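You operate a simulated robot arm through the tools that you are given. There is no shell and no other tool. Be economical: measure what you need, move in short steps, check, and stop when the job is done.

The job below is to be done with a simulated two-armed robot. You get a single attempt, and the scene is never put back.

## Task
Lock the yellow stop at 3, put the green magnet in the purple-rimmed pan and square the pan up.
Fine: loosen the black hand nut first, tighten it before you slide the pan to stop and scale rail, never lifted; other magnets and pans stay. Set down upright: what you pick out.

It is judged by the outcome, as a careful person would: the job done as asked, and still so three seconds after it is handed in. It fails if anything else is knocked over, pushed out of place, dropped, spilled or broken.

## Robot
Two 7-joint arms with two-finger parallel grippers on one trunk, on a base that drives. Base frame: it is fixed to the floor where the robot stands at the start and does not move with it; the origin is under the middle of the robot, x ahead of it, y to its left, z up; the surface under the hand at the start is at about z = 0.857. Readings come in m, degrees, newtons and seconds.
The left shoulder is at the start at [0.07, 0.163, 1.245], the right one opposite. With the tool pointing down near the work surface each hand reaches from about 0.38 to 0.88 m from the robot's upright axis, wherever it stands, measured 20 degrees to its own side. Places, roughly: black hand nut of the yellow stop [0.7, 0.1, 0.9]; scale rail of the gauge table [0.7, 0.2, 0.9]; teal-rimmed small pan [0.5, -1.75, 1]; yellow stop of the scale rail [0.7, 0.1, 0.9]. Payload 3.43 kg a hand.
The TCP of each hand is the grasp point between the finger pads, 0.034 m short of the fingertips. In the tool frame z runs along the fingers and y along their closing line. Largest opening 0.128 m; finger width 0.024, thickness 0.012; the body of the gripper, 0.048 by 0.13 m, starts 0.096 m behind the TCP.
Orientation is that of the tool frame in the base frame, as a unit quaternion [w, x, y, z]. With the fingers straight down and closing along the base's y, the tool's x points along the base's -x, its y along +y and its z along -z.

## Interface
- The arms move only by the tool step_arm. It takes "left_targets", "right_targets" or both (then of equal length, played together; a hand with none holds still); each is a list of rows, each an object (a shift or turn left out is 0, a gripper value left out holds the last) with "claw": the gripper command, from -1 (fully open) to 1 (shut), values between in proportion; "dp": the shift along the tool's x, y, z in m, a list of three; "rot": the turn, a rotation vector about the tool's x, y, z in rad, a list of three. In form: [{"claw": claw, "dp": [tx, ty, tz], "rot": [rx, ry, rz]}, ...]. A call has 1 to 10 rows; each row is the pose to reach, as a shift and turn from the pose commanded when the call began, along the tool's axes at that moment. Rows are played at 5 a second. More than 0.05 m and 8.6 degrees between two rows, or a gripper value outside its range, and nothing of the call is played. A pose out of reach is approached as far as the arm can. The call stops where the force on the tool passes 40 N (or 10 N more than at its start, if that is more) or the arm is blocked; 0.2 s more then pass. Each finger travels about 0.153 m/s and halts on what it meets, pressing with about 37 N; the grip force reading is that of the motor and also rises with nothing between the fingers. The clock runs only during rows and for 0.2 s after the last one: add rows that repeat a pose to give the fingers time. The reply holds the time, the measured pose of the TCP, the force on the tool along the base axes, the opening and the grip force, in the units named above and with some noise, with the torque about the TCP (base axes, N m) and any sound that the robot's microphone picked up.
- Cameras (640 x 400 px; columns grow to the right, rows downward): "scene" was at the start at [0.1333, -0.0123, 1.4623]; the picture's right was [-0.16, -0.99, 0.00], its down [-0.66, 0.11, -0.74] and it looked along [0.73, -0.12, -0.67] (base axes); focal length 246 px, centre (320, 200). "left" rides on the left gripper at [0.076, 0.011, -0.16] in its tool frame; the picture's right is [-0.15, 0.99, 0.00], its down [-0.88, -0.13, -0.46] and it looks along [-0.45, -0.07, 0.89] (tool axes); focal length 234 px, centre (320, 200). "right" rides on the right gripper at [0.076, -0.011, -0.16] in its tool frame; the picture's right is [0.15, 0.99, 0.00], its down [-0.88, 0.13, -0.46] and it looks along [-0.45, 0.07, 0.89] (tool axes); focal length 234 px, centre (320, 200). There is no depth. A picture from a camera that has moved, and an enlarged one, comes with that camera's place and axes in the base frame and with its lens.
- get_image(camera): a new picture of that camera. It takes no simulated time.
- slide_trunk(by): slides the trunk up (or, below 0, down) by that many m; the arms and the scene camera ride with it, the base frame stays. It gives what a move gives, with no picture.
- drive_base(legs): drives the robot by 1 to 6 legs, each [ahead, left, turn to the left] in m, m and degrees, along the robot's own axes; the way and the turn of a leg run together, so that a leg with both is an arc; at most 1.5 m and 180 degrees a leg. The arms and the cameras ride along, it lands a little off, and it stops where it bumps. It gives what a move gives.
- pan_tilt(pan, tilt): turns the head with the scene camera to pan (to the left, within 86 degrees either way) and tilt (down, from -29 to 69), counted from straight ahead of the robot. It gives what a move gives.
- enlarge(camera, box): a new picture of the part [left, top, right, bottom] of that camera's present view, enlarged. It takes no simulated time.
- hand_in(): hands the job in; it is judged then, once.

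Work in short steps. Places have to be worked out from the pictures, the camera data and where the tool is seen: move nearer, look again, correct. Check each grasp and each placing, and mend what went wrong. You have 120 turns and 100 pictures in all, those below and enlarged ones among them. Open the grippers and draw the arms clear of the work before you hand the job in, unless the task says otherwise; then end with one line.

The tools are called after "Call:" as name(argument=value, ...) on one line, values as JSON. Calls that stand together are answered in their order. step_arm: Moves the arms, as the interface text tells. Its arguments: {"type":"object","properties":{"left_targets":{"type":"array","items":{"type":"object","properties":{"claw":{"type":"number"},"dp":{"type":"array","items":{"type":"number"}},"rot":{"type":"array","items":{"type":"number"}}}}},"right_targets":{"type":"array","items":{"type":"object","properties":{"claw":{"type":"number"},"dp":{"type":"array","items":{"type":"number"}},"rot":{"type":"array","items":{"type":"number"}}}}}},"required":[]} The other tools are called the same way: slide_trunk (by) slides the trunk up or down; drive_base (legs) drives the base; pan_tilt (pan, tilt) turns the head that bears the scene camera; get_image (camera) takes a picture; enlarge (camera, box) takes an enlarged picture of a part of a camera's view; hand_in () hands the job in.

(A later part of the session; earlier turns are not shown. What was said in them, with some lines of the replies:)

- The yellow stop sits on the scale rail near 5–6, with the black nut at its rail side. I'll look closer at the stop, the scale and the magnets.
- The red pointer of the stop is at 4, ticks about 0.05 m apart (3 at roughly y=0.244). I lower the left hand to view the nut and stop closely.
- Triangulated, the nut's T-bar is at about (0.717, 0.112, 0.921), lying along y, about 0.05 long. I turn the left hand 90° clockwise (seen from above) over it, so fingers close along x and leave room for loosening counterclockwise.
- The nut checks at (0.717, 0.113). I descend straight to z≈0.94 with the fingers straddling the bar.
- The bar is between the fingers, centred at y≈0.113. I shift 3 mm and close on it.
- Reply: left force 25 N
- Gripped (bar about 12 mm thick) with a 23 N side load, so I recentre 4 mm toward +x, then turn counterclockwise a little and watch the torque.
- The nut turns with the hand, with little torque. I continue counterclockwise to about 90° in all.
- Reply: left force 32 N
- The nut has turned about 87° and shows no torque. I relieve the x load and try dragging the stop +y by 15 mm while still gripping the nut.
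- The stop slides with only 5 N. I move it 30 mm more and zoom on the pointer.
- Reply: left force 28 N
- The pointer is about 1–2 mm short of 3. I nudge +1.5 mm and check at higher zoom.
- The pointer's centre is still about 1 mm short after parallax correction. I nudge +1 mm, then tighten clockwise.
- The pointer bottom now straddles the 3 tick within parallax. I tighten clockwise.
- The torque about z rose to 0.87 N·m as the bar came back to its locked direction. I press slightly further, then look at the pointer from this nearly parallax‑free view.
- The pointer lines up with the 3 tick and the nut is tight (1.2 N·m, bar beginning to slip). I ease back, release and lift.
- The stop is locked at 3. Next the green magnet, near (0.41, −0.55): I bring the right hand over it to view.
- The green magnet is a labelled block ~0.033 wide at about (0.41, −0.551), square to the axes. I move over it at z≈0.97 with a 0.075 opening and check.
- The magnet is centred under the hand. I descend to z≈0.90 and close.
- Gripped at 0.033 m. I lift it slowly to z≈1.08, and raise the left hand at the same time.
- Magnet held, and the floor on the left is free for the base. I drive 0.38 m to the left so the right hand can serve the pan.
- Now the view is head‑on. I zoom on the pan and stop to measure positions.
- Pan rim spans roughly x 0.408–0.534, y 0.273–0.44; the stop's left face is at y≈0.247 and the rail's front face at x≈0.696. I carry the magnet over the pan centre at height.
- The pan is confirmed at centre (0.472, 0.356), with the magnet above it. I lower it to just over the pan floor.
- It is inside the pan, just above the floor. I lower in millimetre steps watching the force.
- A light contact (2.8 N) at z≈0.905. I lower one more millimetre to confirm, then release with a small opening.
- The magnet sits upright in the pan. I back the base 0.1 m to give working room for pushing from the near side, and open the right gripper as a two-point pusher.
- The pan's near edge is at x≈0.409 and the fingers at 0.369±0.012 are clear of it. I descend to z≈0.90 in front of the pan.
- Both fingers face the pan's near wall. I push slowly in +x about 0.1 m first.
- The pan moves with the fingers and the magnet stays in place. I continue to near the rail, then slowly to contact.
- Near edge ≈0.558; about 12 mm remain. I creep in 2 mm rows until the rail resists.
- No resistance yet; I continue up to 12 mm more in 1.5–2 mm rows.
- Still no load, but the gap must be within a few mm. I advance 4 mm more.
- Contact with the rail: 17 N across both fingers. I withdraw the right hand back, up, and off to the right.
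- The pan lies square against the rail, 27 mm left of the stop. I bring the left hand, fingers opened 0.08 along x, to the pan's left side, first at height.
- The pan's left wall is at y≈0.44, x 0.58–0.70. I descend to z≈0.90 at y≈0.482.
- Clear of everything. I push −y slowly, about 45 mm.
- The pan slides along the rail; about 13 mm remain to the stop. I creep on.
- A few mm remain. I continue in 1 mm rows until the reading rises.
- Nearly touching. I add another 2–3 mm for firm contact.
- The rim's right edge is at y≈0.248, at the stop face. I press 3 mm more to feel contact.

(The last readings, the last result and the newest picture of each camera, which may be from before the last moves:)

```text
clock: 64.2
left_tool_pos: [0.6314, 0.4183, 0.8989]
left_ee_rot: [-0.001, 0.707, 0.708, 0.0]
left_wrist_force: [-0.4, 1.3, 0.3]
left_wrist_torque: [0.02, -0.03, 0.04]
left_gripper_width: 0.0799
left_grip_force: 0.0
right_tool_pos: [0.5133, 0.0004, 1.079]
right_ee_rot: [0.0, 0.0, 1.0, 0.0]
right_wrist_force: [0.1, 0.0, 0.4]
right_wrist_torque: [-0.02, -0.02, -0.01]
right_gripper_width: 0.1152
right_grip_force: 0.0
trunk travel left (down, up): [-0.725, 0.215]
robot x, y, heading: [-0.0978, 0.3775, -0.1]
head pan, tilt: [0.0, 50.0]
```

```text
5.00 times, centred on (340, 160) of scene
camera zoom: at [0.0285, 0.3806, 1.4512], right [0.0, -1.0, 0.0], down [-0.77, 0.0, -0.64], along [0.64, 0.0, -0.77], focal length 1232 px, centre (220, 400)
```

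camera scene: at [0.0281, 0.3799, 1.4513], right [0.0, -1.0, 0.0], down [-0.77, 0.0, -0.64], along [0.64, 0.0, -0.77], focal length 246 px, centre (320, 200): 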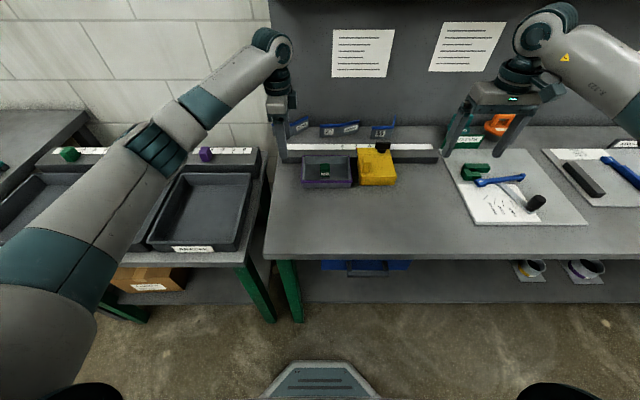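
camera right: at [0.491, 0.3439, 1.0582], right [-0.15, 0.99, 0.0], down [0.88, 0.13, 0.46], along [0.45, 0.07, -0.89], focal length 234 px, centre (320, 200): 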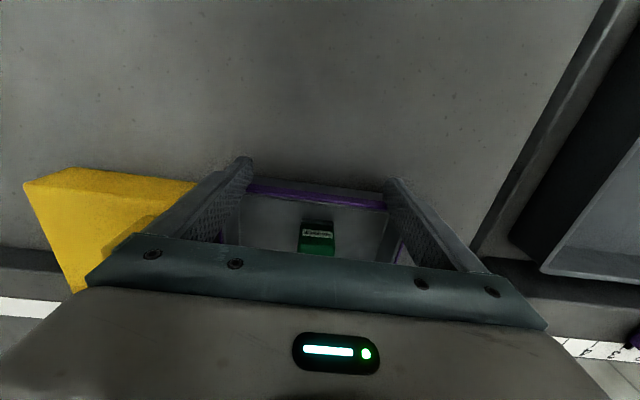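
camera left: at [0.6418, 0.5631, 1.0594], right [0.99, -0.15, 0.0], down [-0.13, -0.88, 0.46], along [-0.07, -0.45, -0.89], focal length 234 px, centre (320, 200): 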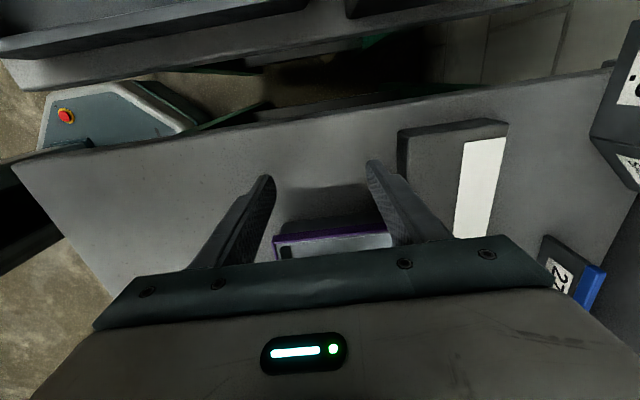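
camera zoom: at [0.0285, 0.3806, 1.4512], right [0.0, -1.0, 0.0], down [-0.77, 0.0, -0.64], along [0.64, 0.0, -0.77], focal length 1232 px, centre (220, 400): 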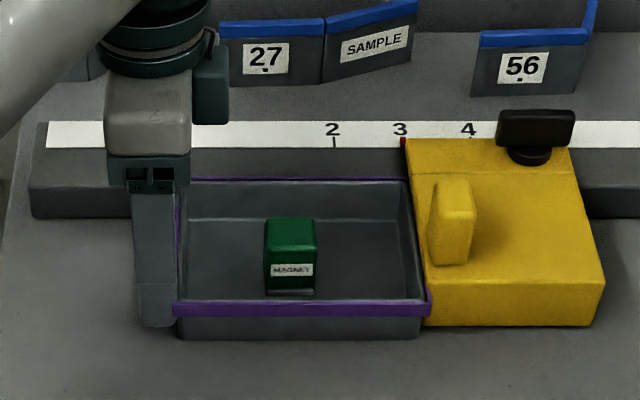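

Force is still small; the pan's lower wall is about level with the stop corner. I zoom in on the contact line and advance one more mm.

Call:
step_arm(left_targets=[{"dp": [-0.001, 0, 0]}, {"dp": [-0.0015, 0, 0]}, {"dp": [-0.0015, 0, 0]}])

Call:
enlarge(camera="scene", box=[345, 140, 385, 195])

Call:
get_image(camera="right")

```text
clock: 65.0
left_tool_pos: [0.6306, 0.4191, 0.9005]
left_ee_rot: [0.0, 0.706, 0.708, 0.0]
left_wrist_force: [0.2, 3.8, 1.3]
left_wrist_torque: [0.06, 0.11, -0.18]
left_gripper_width: 0.0803
left_grip_force: 0.1
right_tool_pos: [0.5126, 0.0023, 1.0791]
right_ee_rot: [0.0, 0.001, 1.0, 0.0]
right_wrist_force: [-0.2, 0.2, -0.1]
right_wrist_torque: [0.02, 0.03, -0.01]
right_gripper_width: 0.1149
right_grip_force: 0.1
trunk travel left (down, up): [-0.725, 0.215]
robot x, y, heading: [-0.1, 0.3788, -0.1]
head pan, tilt: [0.0, 50.0]
```

```text
7.27 times, centred on (365, 168) of scene
camera zoom: at [0.0283, 0.3811, 1.4513], right [0.0, -1.0, 0.0], down [-0.77, 0.0, -0.64], along [0.64, 0.0, -0.77], focal length 1792 px, centre (-7, 436)
```

zoom: 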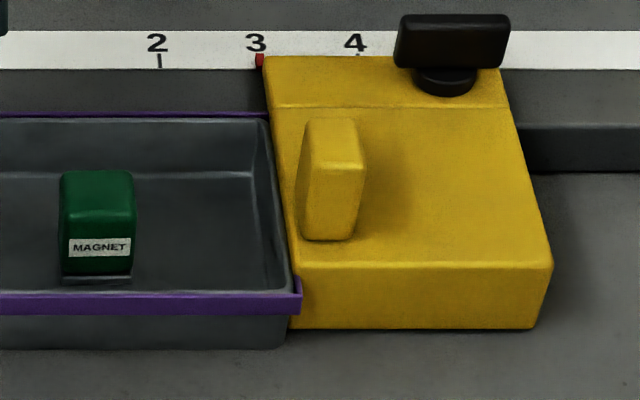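

```text
38 pictures are left
camera right: at [0.4379, -0.011, 1.2384], right [-0.15, 0.99, 0.0], down [0.88, 0.13, 0.46], along [0.45, 0.07, -0.89], focal length 234 px, centre (320, 200)
```

right: 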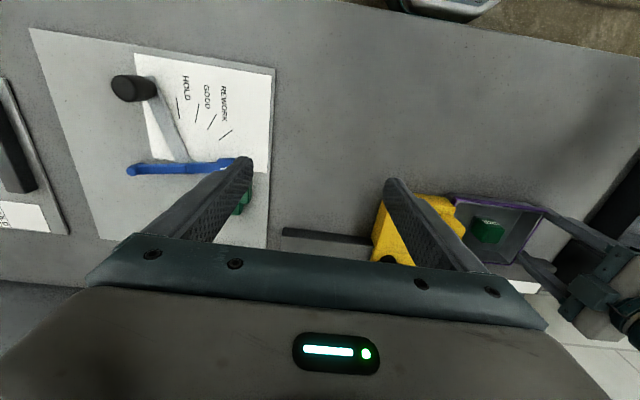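

Contact began (3.8 N) against the stop. I press one more mm to seat it, then check the pointer and edges.

Call:
step_arm(left_targets=[{"dp": [-0.001, 0, 0]}, {"dp": [-0.0015, 0, 0]}, {"dp": [-0.0015, 0, 0]}])

Call:
enlarge(camera="scene", box=[290, 130, 390, 195])

```text
clock: 65.8
left_tool_pos: [0.6327, 0.4186, 0.8993]
left_ee_rot: [0.0, 0.706, 0.708, 0.001]
left_wrist_force: [0.5, 11.0, 2.3]
left_wrist_torque: [0.25, 0.18, -0.37]
left_gripper_width: 0.08
left_grip_force: 0.1
right_tool_pos: [0.5137, 0.0027, 1.0789]
right_ee_rot: [0.0, 0.0, 1.0, 0.0]
right_wrist_force: [-0.3, 0.2, 0.3]
right_wrist_torque: [0.02, 0.02, -0.04]
right_gripper_width: 0.1152
right_grip_force: 0.1
trunk travel left (down, up): [-0.725, 0.215]
robot x, y, heading: [-0.0998, 0.3801, -0.2]
head pan, tilt: [0.0, 50.0]
```

```text
6.15 times, centred on (340, 162) of scene
camera zoom: at [0.0281, 0.3823, 1.4513], right [0.0, -1.0, 0.0], down [-0.77, 0.0, -0.64], along [0.64, 0.0, -0.77], focal length 1517 px, centre (197, 431)
```

zoom: 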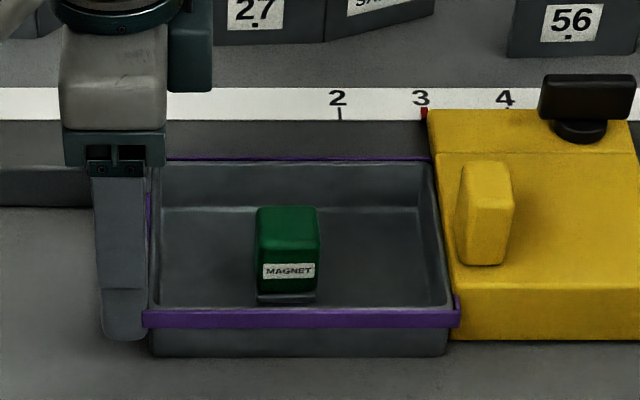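

Firm 11 N against the stop, and the pointer still at 3. I retract the left hand to the left, up and away.

Call:
step_arm(left_targets=[{"dp": [0.01, 0, 0]}, {"dp": [0.035, 0, 0]}, {"dp": [0.05, 0, -0.03]}, {"dp": [0.06, 0, -0.07]}, {"dp": [0.07, 0, -0.11]}, {"dp": [0.09, -0.02, -0.15]}, {"dp": [0.11, -0.05, -0.19]}, {"dp": [0.13, -0.08, -0.22]}, {"dp": [0.15, -0.11, -0.25]}])

Call:
enlarge(camera="scene", box=[280, 130, 400, 200])

Call:
enlarge(camera="right", box=[360, 170, 600, 300])

```text
refused: row 7 steps farther than a row can; nothing moved
```

```text
5.33 times, centred on (340, 165) of scene
camera zoom: at [0.0281, 0.3823, 1.4513], right [0.0, -1.0, 0.0], down [-0.77, 0.0, -0.64], along [0.64, 0.0, -0.77], focal length 1314 px, centre (213, 387)
```

zoom: 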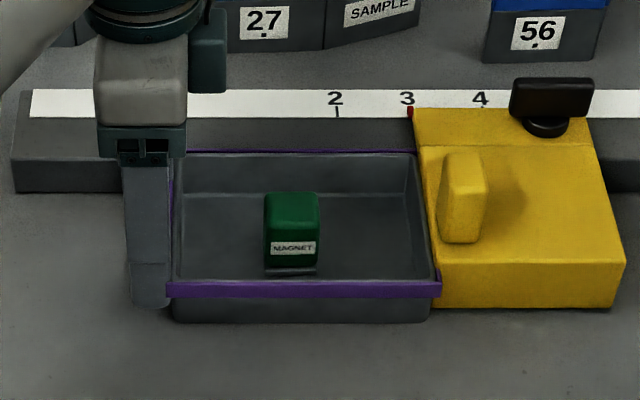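

```text
2.67 times, centred on (480, 235) of right
camera zoom: at [0.4379, -0.0099, 1.2388], right [-0.15, 0.99, 0.0], down [0.88, 0.13, 0.46], along [0.45, 0.07, -0.89], focal length 624 px, centre (-107, 107)
```

zoom: 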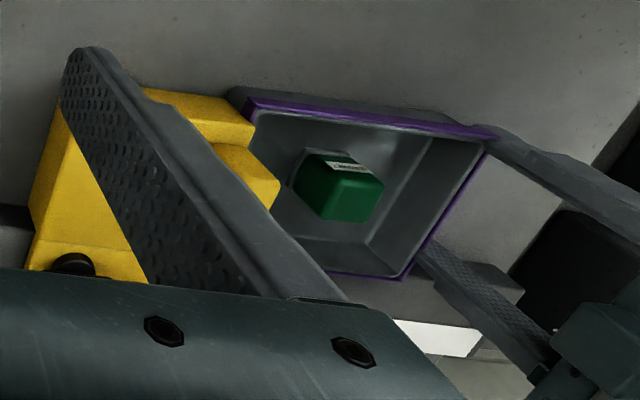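

One row was too long; I send the retreat again with shorter rows.

Call:
step_arm(left_targets=[{"dp": [0.01, 0, 0]}, {"dp": [0.035, 0, 0]}, {"dp": [0.05, 0, -0.03]}, {"dp": [0.06, 0, -0.07]}, {"dp": [0.07, 0, -0.11]}, {"dp": [0.08, -0.02, -0.145]}, {"dp": [0.1, -0.045, -0.175]}, {"dp": [0.12, -0.07, -0.205]}, {"dp": [0.14, -0.095, -0.235]}])

Call:
enlarge(camera="scene", box=[280, 130, 400, 200])

```text
clock: 67.8
left_tool_pos: [0.5353, 0.556, 1.1337]
left_ee_rot: [0.001, 0.707, 0.707, 0.0]
left_wrist_force: [-0.1, 1.0, 0.1]
left_wrist_torque: [0.03, -0.02, 0.03]
left_gripper_width: 0.0799
left_grip_force: 0.1
right_tool_pos: [0.5114, 0.0018, 1.0796]
right_ee_rot: [0.001, 0.001, 1.0, 0.0]
right_wrist_force: [-0.5, 0.2, 0.1]
right_wrist_torque: [0.0, -0.03, 0.0]
right_gripper_width: 0.115
right_grip_force: 0.0
trunk travel left (down, up): [-0.725, 0.215]
robot x, y, heading: [-0.0975, 0.38, -0.1]
head pan, tilt: [0.0, 50.0]
```

```text
5.33 times, centred on (340, 165) of scene
camera zoom: at [0.0267, 0.3814, 1.4514], right [0.0, -1.0, 0.0], down [-0.77, 0.0, -0.64], along [0.64, 0.0, -0.77], focal length 1314 px, centre (213, 387)
```

zoom: 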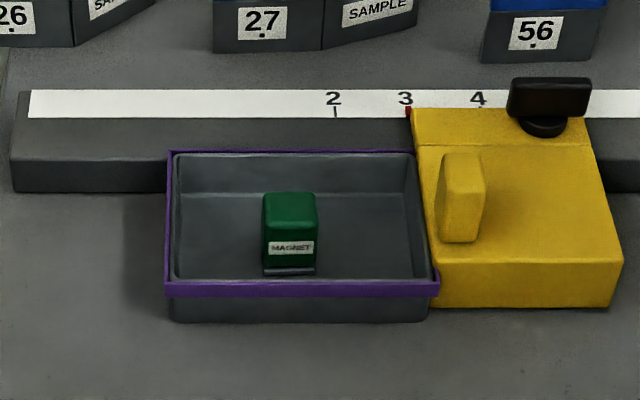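

The pan looks square to both. To be sure it's seated on the rail, I repeat a light two-finger +x push with the right hand: first back over the spot in front of the pan.

Call:
step_arm(right_targets=[{"dp": [0, 0.045, 0]}, {"dp": [0, 0.09, 0]}, {"dp": [0, 0.135, 0]}, {"dp": [0, 0.18, 0]}, {"dp": [0, 0.225, 0]}, {"dp": [0, 0.27, 0]}, {"dp": [0, 0.315, 0]}, {"dp": [0, 0.331, 0.03]}, {"dp": [0, 0.331, 0.07]}, {"dp": [0, 0.331, 0.11]}])

Call:
get_image(camera="right")

Call:
get_image(camera="left")

```text
clock: 70.0
left_tool_pos: [0.5362, 0.5559, 1.1327]
left_ee_rot: [0.0, 0.706, 0.708, 0.0]
left_wrist_force: [0.0, 0.3, 1.1]
left_wrist_torque: [-0.02, 0.02, 0.0]
left_gripper_width: 0.0799
left_grip_force: 0.0
right_tool_pos: [0.5139, 0.3331, 0.9669]
right_ee_rot: [0.0, 0.0, 1.0, 0.0]
right_wrist_force: [0.4, 0.9, -0.1]
right_wrist_torque: [-0.02, 0.03, 0.0]
right_gripper_width: 0.1154
right_grip_force: 0.0
trunk travel left (down, up): [-0.725, 0.215]
robot x, y, heading: [-0.1009, 0.3808, -0.1]
head pan, tilt: [0.0, 50.0]
```

```text
33 pictures are left
camera right: at [0.4378, 0.32, 1.127], right [-0.15, 0.99, 0.0], down [0.88, 0.13, 0.46], along [0.45, 0.07, -0.89], focal length 234 px, centre (320, 200)
```

right: 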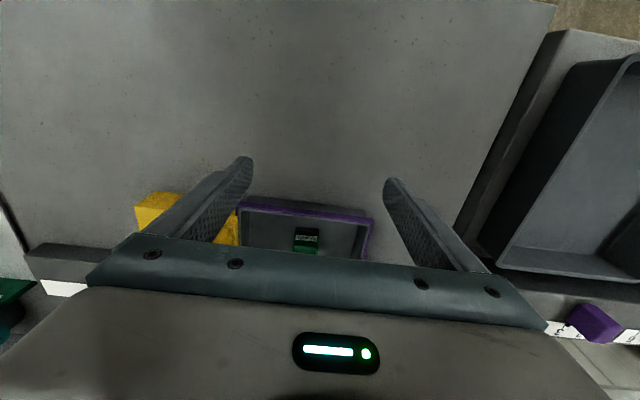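

```text
32 pictures are left
camera left: at [0.5473, 0.632, 1.2934], right [0.99, -0.15, 0.0], down [-0.13, -0.88, 0.46], along [-0.07, -0.45, -0.89], focal length 234 px, centre (320, 200)
```

left: 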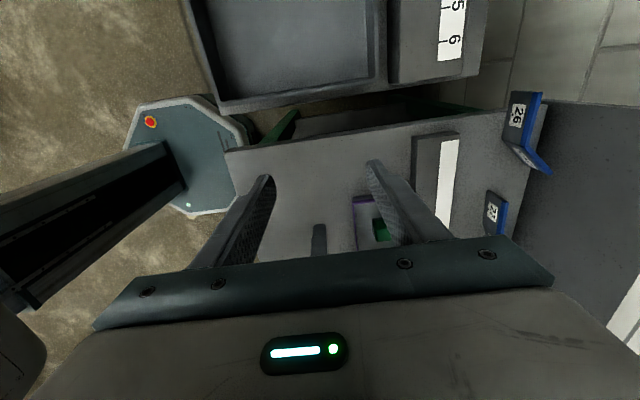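

The fingers straddle within the pan's width and clear of the stop. I descend and push gently to x≈0.571.

Call:
step_arm(right_targets=[{"dp": [0, 0, 0.035]}, {"dp": [0, 0, 0.06]}, {"dp": [0, 0, 0.067]}, {"dp": [-0.015, 0, 0.067]}, {"dp": [-0.03, 0, 0.067]}, {"dp": [-0.042, 0, 0.067]}, {"dp": [-0.05, 0, 0.067]}, {"dp": [-0.053, 0, 0.067]}, {"dp": [-0.055, 0, 0.067]}, {"dp": [-0.055, 0, 0.067]}])

Call:
step_arm(right_targets=[{"dp": [-0.001, 0, 0]}, {"dp": [-0.002, 0, 0]}, {"dp": [-0.003, 0, 0]}, {"dp": [-0.003, 0, 0]}])

```text
clock: 72.2
left_tool_pos: [0.5362, 0.5552, 1.1347]
left_ee_rot: [0.0, 0.707, 0.707, 0.0]
left_wrist_force: [-0.2, -0.3, -0.5]
left_wrist_torque: [0.01, -0.01, -0.03]
left_gripper_width: 0.0802
left_grip_force: 0.1
right_tool_pos: [0.568, 0.3315, 0.9013]
right_ee_rot: [0.0, 0.0, 1.0, 0.0]
right_wrist_force: [-0.1, -0.1, 0.8]
right_wrist_torque: [0.04, 0.01, 0.0]
right_gripper_width: 0.1151
right_grip_force: 0.0
trunk travel left (down, up): [-0.725, 0.215]
robot x, y, heading: [-0.0972, 0.3786, 0.2]
head pan, tilt: [0.0, 50.0]
```

```text
clock: 73.2
left_tool_pos: [0.5351, 0.5556, 1.1332]
left_ee_rot: [0.0, 0.707, 0.707, 0.0]
left_wrist_force: [-0.5, 0.3, 0.2]
left_wrist_torque: [-0.02, 0.01, -0.02]
left_gripper_width: 0.0798
left_grip_force: 0.1
right_tool_pos: [0.5699, 0.3321, 0.9016]
right_ee_rot: [-0.002, 0.001, 1.0, 0.0]
right_wrist_force: [-8.3, -1.0, -1.6]
right_wrist_torque: [-0.16, 0.27, 0.2]
right_gripper_width: 0.1149
right_grip_force: 0.1
trunk travel left (down, up): [-0.725, 0.215]
robot x, y, heading: [-0.0949, 0.3796, 0.1]
head pan, tilt: [0.0, 50.0]
```

Resistance (8 N) at the same x=0.570 as before, so the pan is seated on the rail. One more mm, then I withdraw and clear both arms.

Call:
step_arm(right_targets=[{"dp": [-0.001, 0, 0]}, {"dp": [-0.0015, 0, 0]}, {"dp": [-0.0015, 0, 0]}])

Call:
step_arm(right_targets=[{"dp": [0.01, 0, 0]}, {"dp": [0.03, 0, 0]}, {"dp": [0.05, 0, -0.03]}, {"dp": [0.06, 0, -0.07]}, {"dp": [0.06, 0, -0.11]}, {"dp": [0.06, 0, -0.15]}, {"dp": [0.06, -0.04, -0.17]}, {"dp": [0.06, -0.085, -0.18]}, {"dp": [0.06, -0.13, -0.18]}, {"dp": [0.06, -0.175, -0.18]}])

Call:
step_arm(right_targets=[{"dp": [0, -0.045, 0]}, {"dp": [0, -0.09, 0]}, {"dp": [0, -0.135, 0]}, {"dp": [0, -0.18, 0]}, {"dp": [0, -0.225, 0]}, {"dp": [0, -0.27, -0.02]}])

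Call:
enlarge(camera="scene", box=[280, 130, 400, 200])

Call:
get_image(camera="left")

```text
clock: 74.0
left_tool_pos: [0.5347, 0.5554, 1.1347]
left_ee_rot: [0.0, 0.708, 0.706, 0.0]
left_wrist_force: [0.5, 0.2, 0.1]
left_wrist_torque: [0.03, 0.01, -0.01]
left_gripper_width: 0.08
left_grip_force: 0.1
right_tool_pos: [0.5699, 0.3319, 0.9022]
right_ee_rot: [0.0, 0.0, 1.0, 0.0]
right_wrist_force: [-19.8, -2.0, -2.9]
right_wrist_torque: [-0.03, 0.66, -0.04]
right_gripper_width: 0.1148
right_grip_force: 0.1
trunk travel left (down, up): [-0.725, 0.215]
robot x, y, heading: [-0.0967, 0.3782, 0.2]
head pan, tilt: [0.0, 50.0]
```

```text
clock: 76.2
left_tool_pos: [0.5351, 0.5547, 1.1344]
left_ee_rot: [-0.001, 0.707, 0.707, 0.0]
left_wrist_force: [-0.8, -0.4, 0.0]
left_wrist_torque: [0.02, -0.01, 0.0]
left_gripper_width: 0.0802
left_grip_force: 0.1
right_tool_pos: [0.513, 0.1541, 1.0822]
right_ee_rot: [0.001, 0.0, 1.0, 0.002]
right_wrist_force: [-0.8, -1.2, -0.5]
right_wrist_torque: [0.0, -0.01, -0.02]
right_gripper_width: 0.1153
right_grip_force: 0.0
trunk travel left (down, up): [-0.725, 0.215]
robot x, y, heading: [-0.1002, 0.3794, -0.1]
head pan, tilt: [0.0, 50.0]
```

```text
clock: 77.6
left_tool_pos: [0.5366, 0.5553, 1.1331]
left_ee_rot: [0.0, 0.706, 0.708, 0.0]
left_wrist_force: [-0.3, 0.7, -0.4]
left_wrist_torque: [-0.02, -0.03, 0.01]
left_gripper_width: 0.0798
left_grip_force: 0.1
right_tool_pos: [0.5136, -0.1151, 1.1016]
right_ee_rot: [0.0, -0.001, 1.0, 0.0]
right_wrist_force: [0.5, -0.1, -0.2]
right_wrist_torque: [-0.01, -0.01, -0.05]
right_gripper_width: 0.1154
right_grip_force: 0.1
trunk travel left (down, up): [-0.725, 0.215]
robot x, y, heading: [-0.1009, 0.3779, -0.1]
head pan, tilt: [0.0, 50.0]
```

```text
5.33 times, centred on (340, 165) of scene
camera zoom: at [0.0277, 0.38, 1.4513], right [0.0, -1.0, 0.0], down [-0.77, 0.0, -0.64], along [0.64, 0.0, -0.77], focal length 1314 px, centre (213, 387)
```

zoom: 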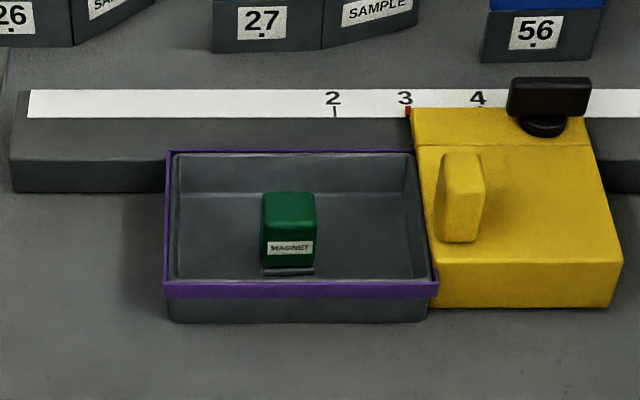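

```text
30 pictures are left
camera left: at [0.5461, 0.6314, 1.2941], right [0.99, -0.15, 0.0], down [-0.13, -0.88, 0.46], along [-0.07, -0.45, -0.89], focal length 234 px, centre (320, 200)
```

left: 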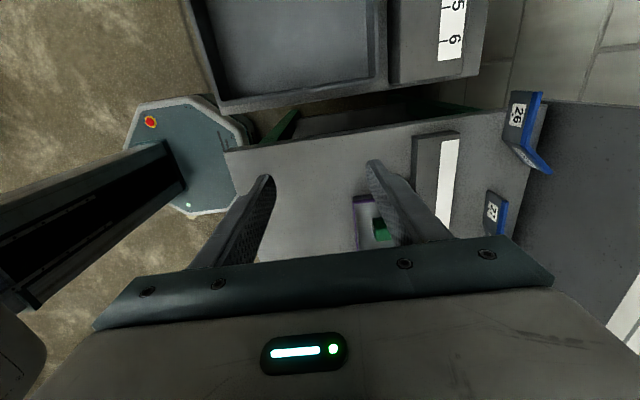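

Everything looks seated. I bring the right camera above the pan/stop joint (staying high) to verify there is no gap.

Call:
step_arm(right_targets=[{"dp": [0, 0.045, 0], "claw": -1}, {"dp": [0, 0.09, 0]}, {"dp": [0, 0.135, 0]}, {"dp": [0, 0.18, 0]}, {"dp": [0, 0.225, 0]}, {"dp": [0, 0.27, 0]}, {"dp": [0, 0.315, 0]}, {"dp": [0, 0.36, 0]}])

Call:
enlarge(camera="right", box=[230, 160, 400, 260])

```text
clock: 79.4
left_tool_pos: [0.5377, 0.5572, 1.1332]
left_ee_rot: [0.0, 0.707, 0.707, 0.0]
left_wrist_force: [-1.1, 0.0, -1.1]
left_wrist_torque: [-0.03, 0.04, -0.01]
left_gripper_width: 0.08
left_grip_force: 0.1
right_tool_pos: [0.5119, 0.2488, 1.1005]
right_ee_rot: [0.0, 0.001, 1.0, -0.001]
right_wrist_force: [-0.2, -0.5, 0.4]
right_wrist_torque: [-0.01, 0.02, -0.02]
right_gripper_width: 0.1282
right_grip_force: 0.1
trunk travel left (down, up): [-0.725, 0.215]
robot x, y, heading: [-0.1007, 0.3789, -0.0]
head pan, tilt: [0.0, 50.0]
```

```text
3.76 times, centred on (315, 210) of right
camera zoom: at [0.4368, 0.2364, 1.2604], right [-0.15, 0.99, 0.0], down [0.88, 0.13, 0.45], along [0.45, 0.06, -0.89], focal length 882 px, centre (339, 162)
```

zoom: 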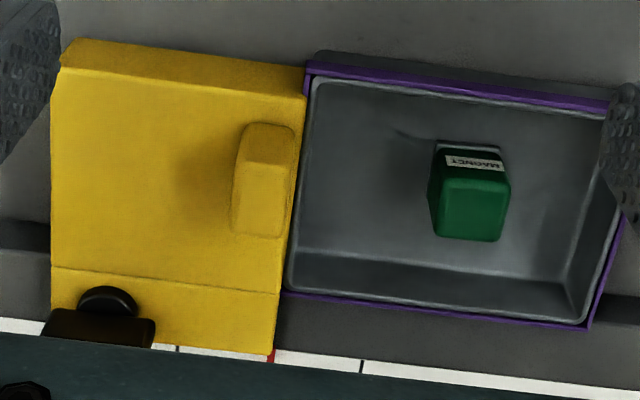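

The pan meets the stop and rail squarely, the pointer is at 3, and the magnet is upright inside. I draw both arms clear.

Call:
step_arm(right_targets=[{"dp": [0, -0.045, -0.01]}, {"dp": [0, -0.09, -0.02]}, {"dp": [0, -0.135, -0.03]}, {"dp": [0, -0.18, -0.04]}, {"dp": [0, -0.225, -0.05]}, {"dp": [0, -0.27, -0.06]}, {"dp": [0, -0.315, -0.06]}, {"dp": [0, -0.36, -0.06]}], left_targets=[{"dp": [0, 0, -0.01], "claw": -1}, {"dp": [0, 0, -0.03]}, {"dp": [0, 0, -0.05]}, {"dp": [0, 0, -0.07]}, {"dp": [0, 0, -0.07]}, {"dp": [0, 0, -0.07]}, {"dp": [0, 0, -0.07]}, {"dp": [0, 0, -0.07]}])

Call:
get_image(camera="scene")

```text
clock: 81.2
left_tool_pos: [0.5376, 0.555, 1.2048]
left_ee_rot: [0.0, 0.706, 0.708, 0.001]
left_wrist_force: [0.0, 0.4, -0.3]
left_wrist_torque: [0.0, -0.02, -0.03]
left_gripper_width: 0.1279
left_grip_force: 0.1
right_tool_pos: [0.5123, -0.1141, 1.1602]
right_ee_rot: [0.0, 0.001, 1.0, 0.0]
right_wrist_force: [0.5, 0.0, -0.8]
right_wrist_torque: [0.02, 0.0, 0.0]
right_gripper_width: 0.1279
right_grip_force: 0.0
trunk travel left (down, up): [-0.725, 0.215]
robot x, y, heading: [-0.0979, 0.3791, 0.0]
head pan, tilt: [0.0, 50.0]
```

```text
28 pictures are left
camera scene: at [0.0281, 0.3793, 1.4513], right [0.0, -1.0, 0.0], down [-0.77, 0.0, -0.64], along [0.64, 0.0, -0.77], focal length 246 px, centre (320, 200)
```

scene: 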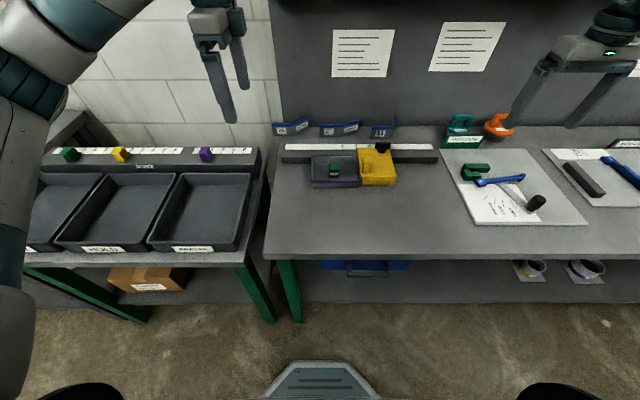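

Both arms are clear and all else is undisturbed, so I hand in.

Call:
hand_in()

```text
The job is handed in.
```

The yellow stop is locked at 3 with the nut retightened; the green magnet stands upright in the purple-rimmed pan, which I slid, never lifted, square against the stop and scale rail.
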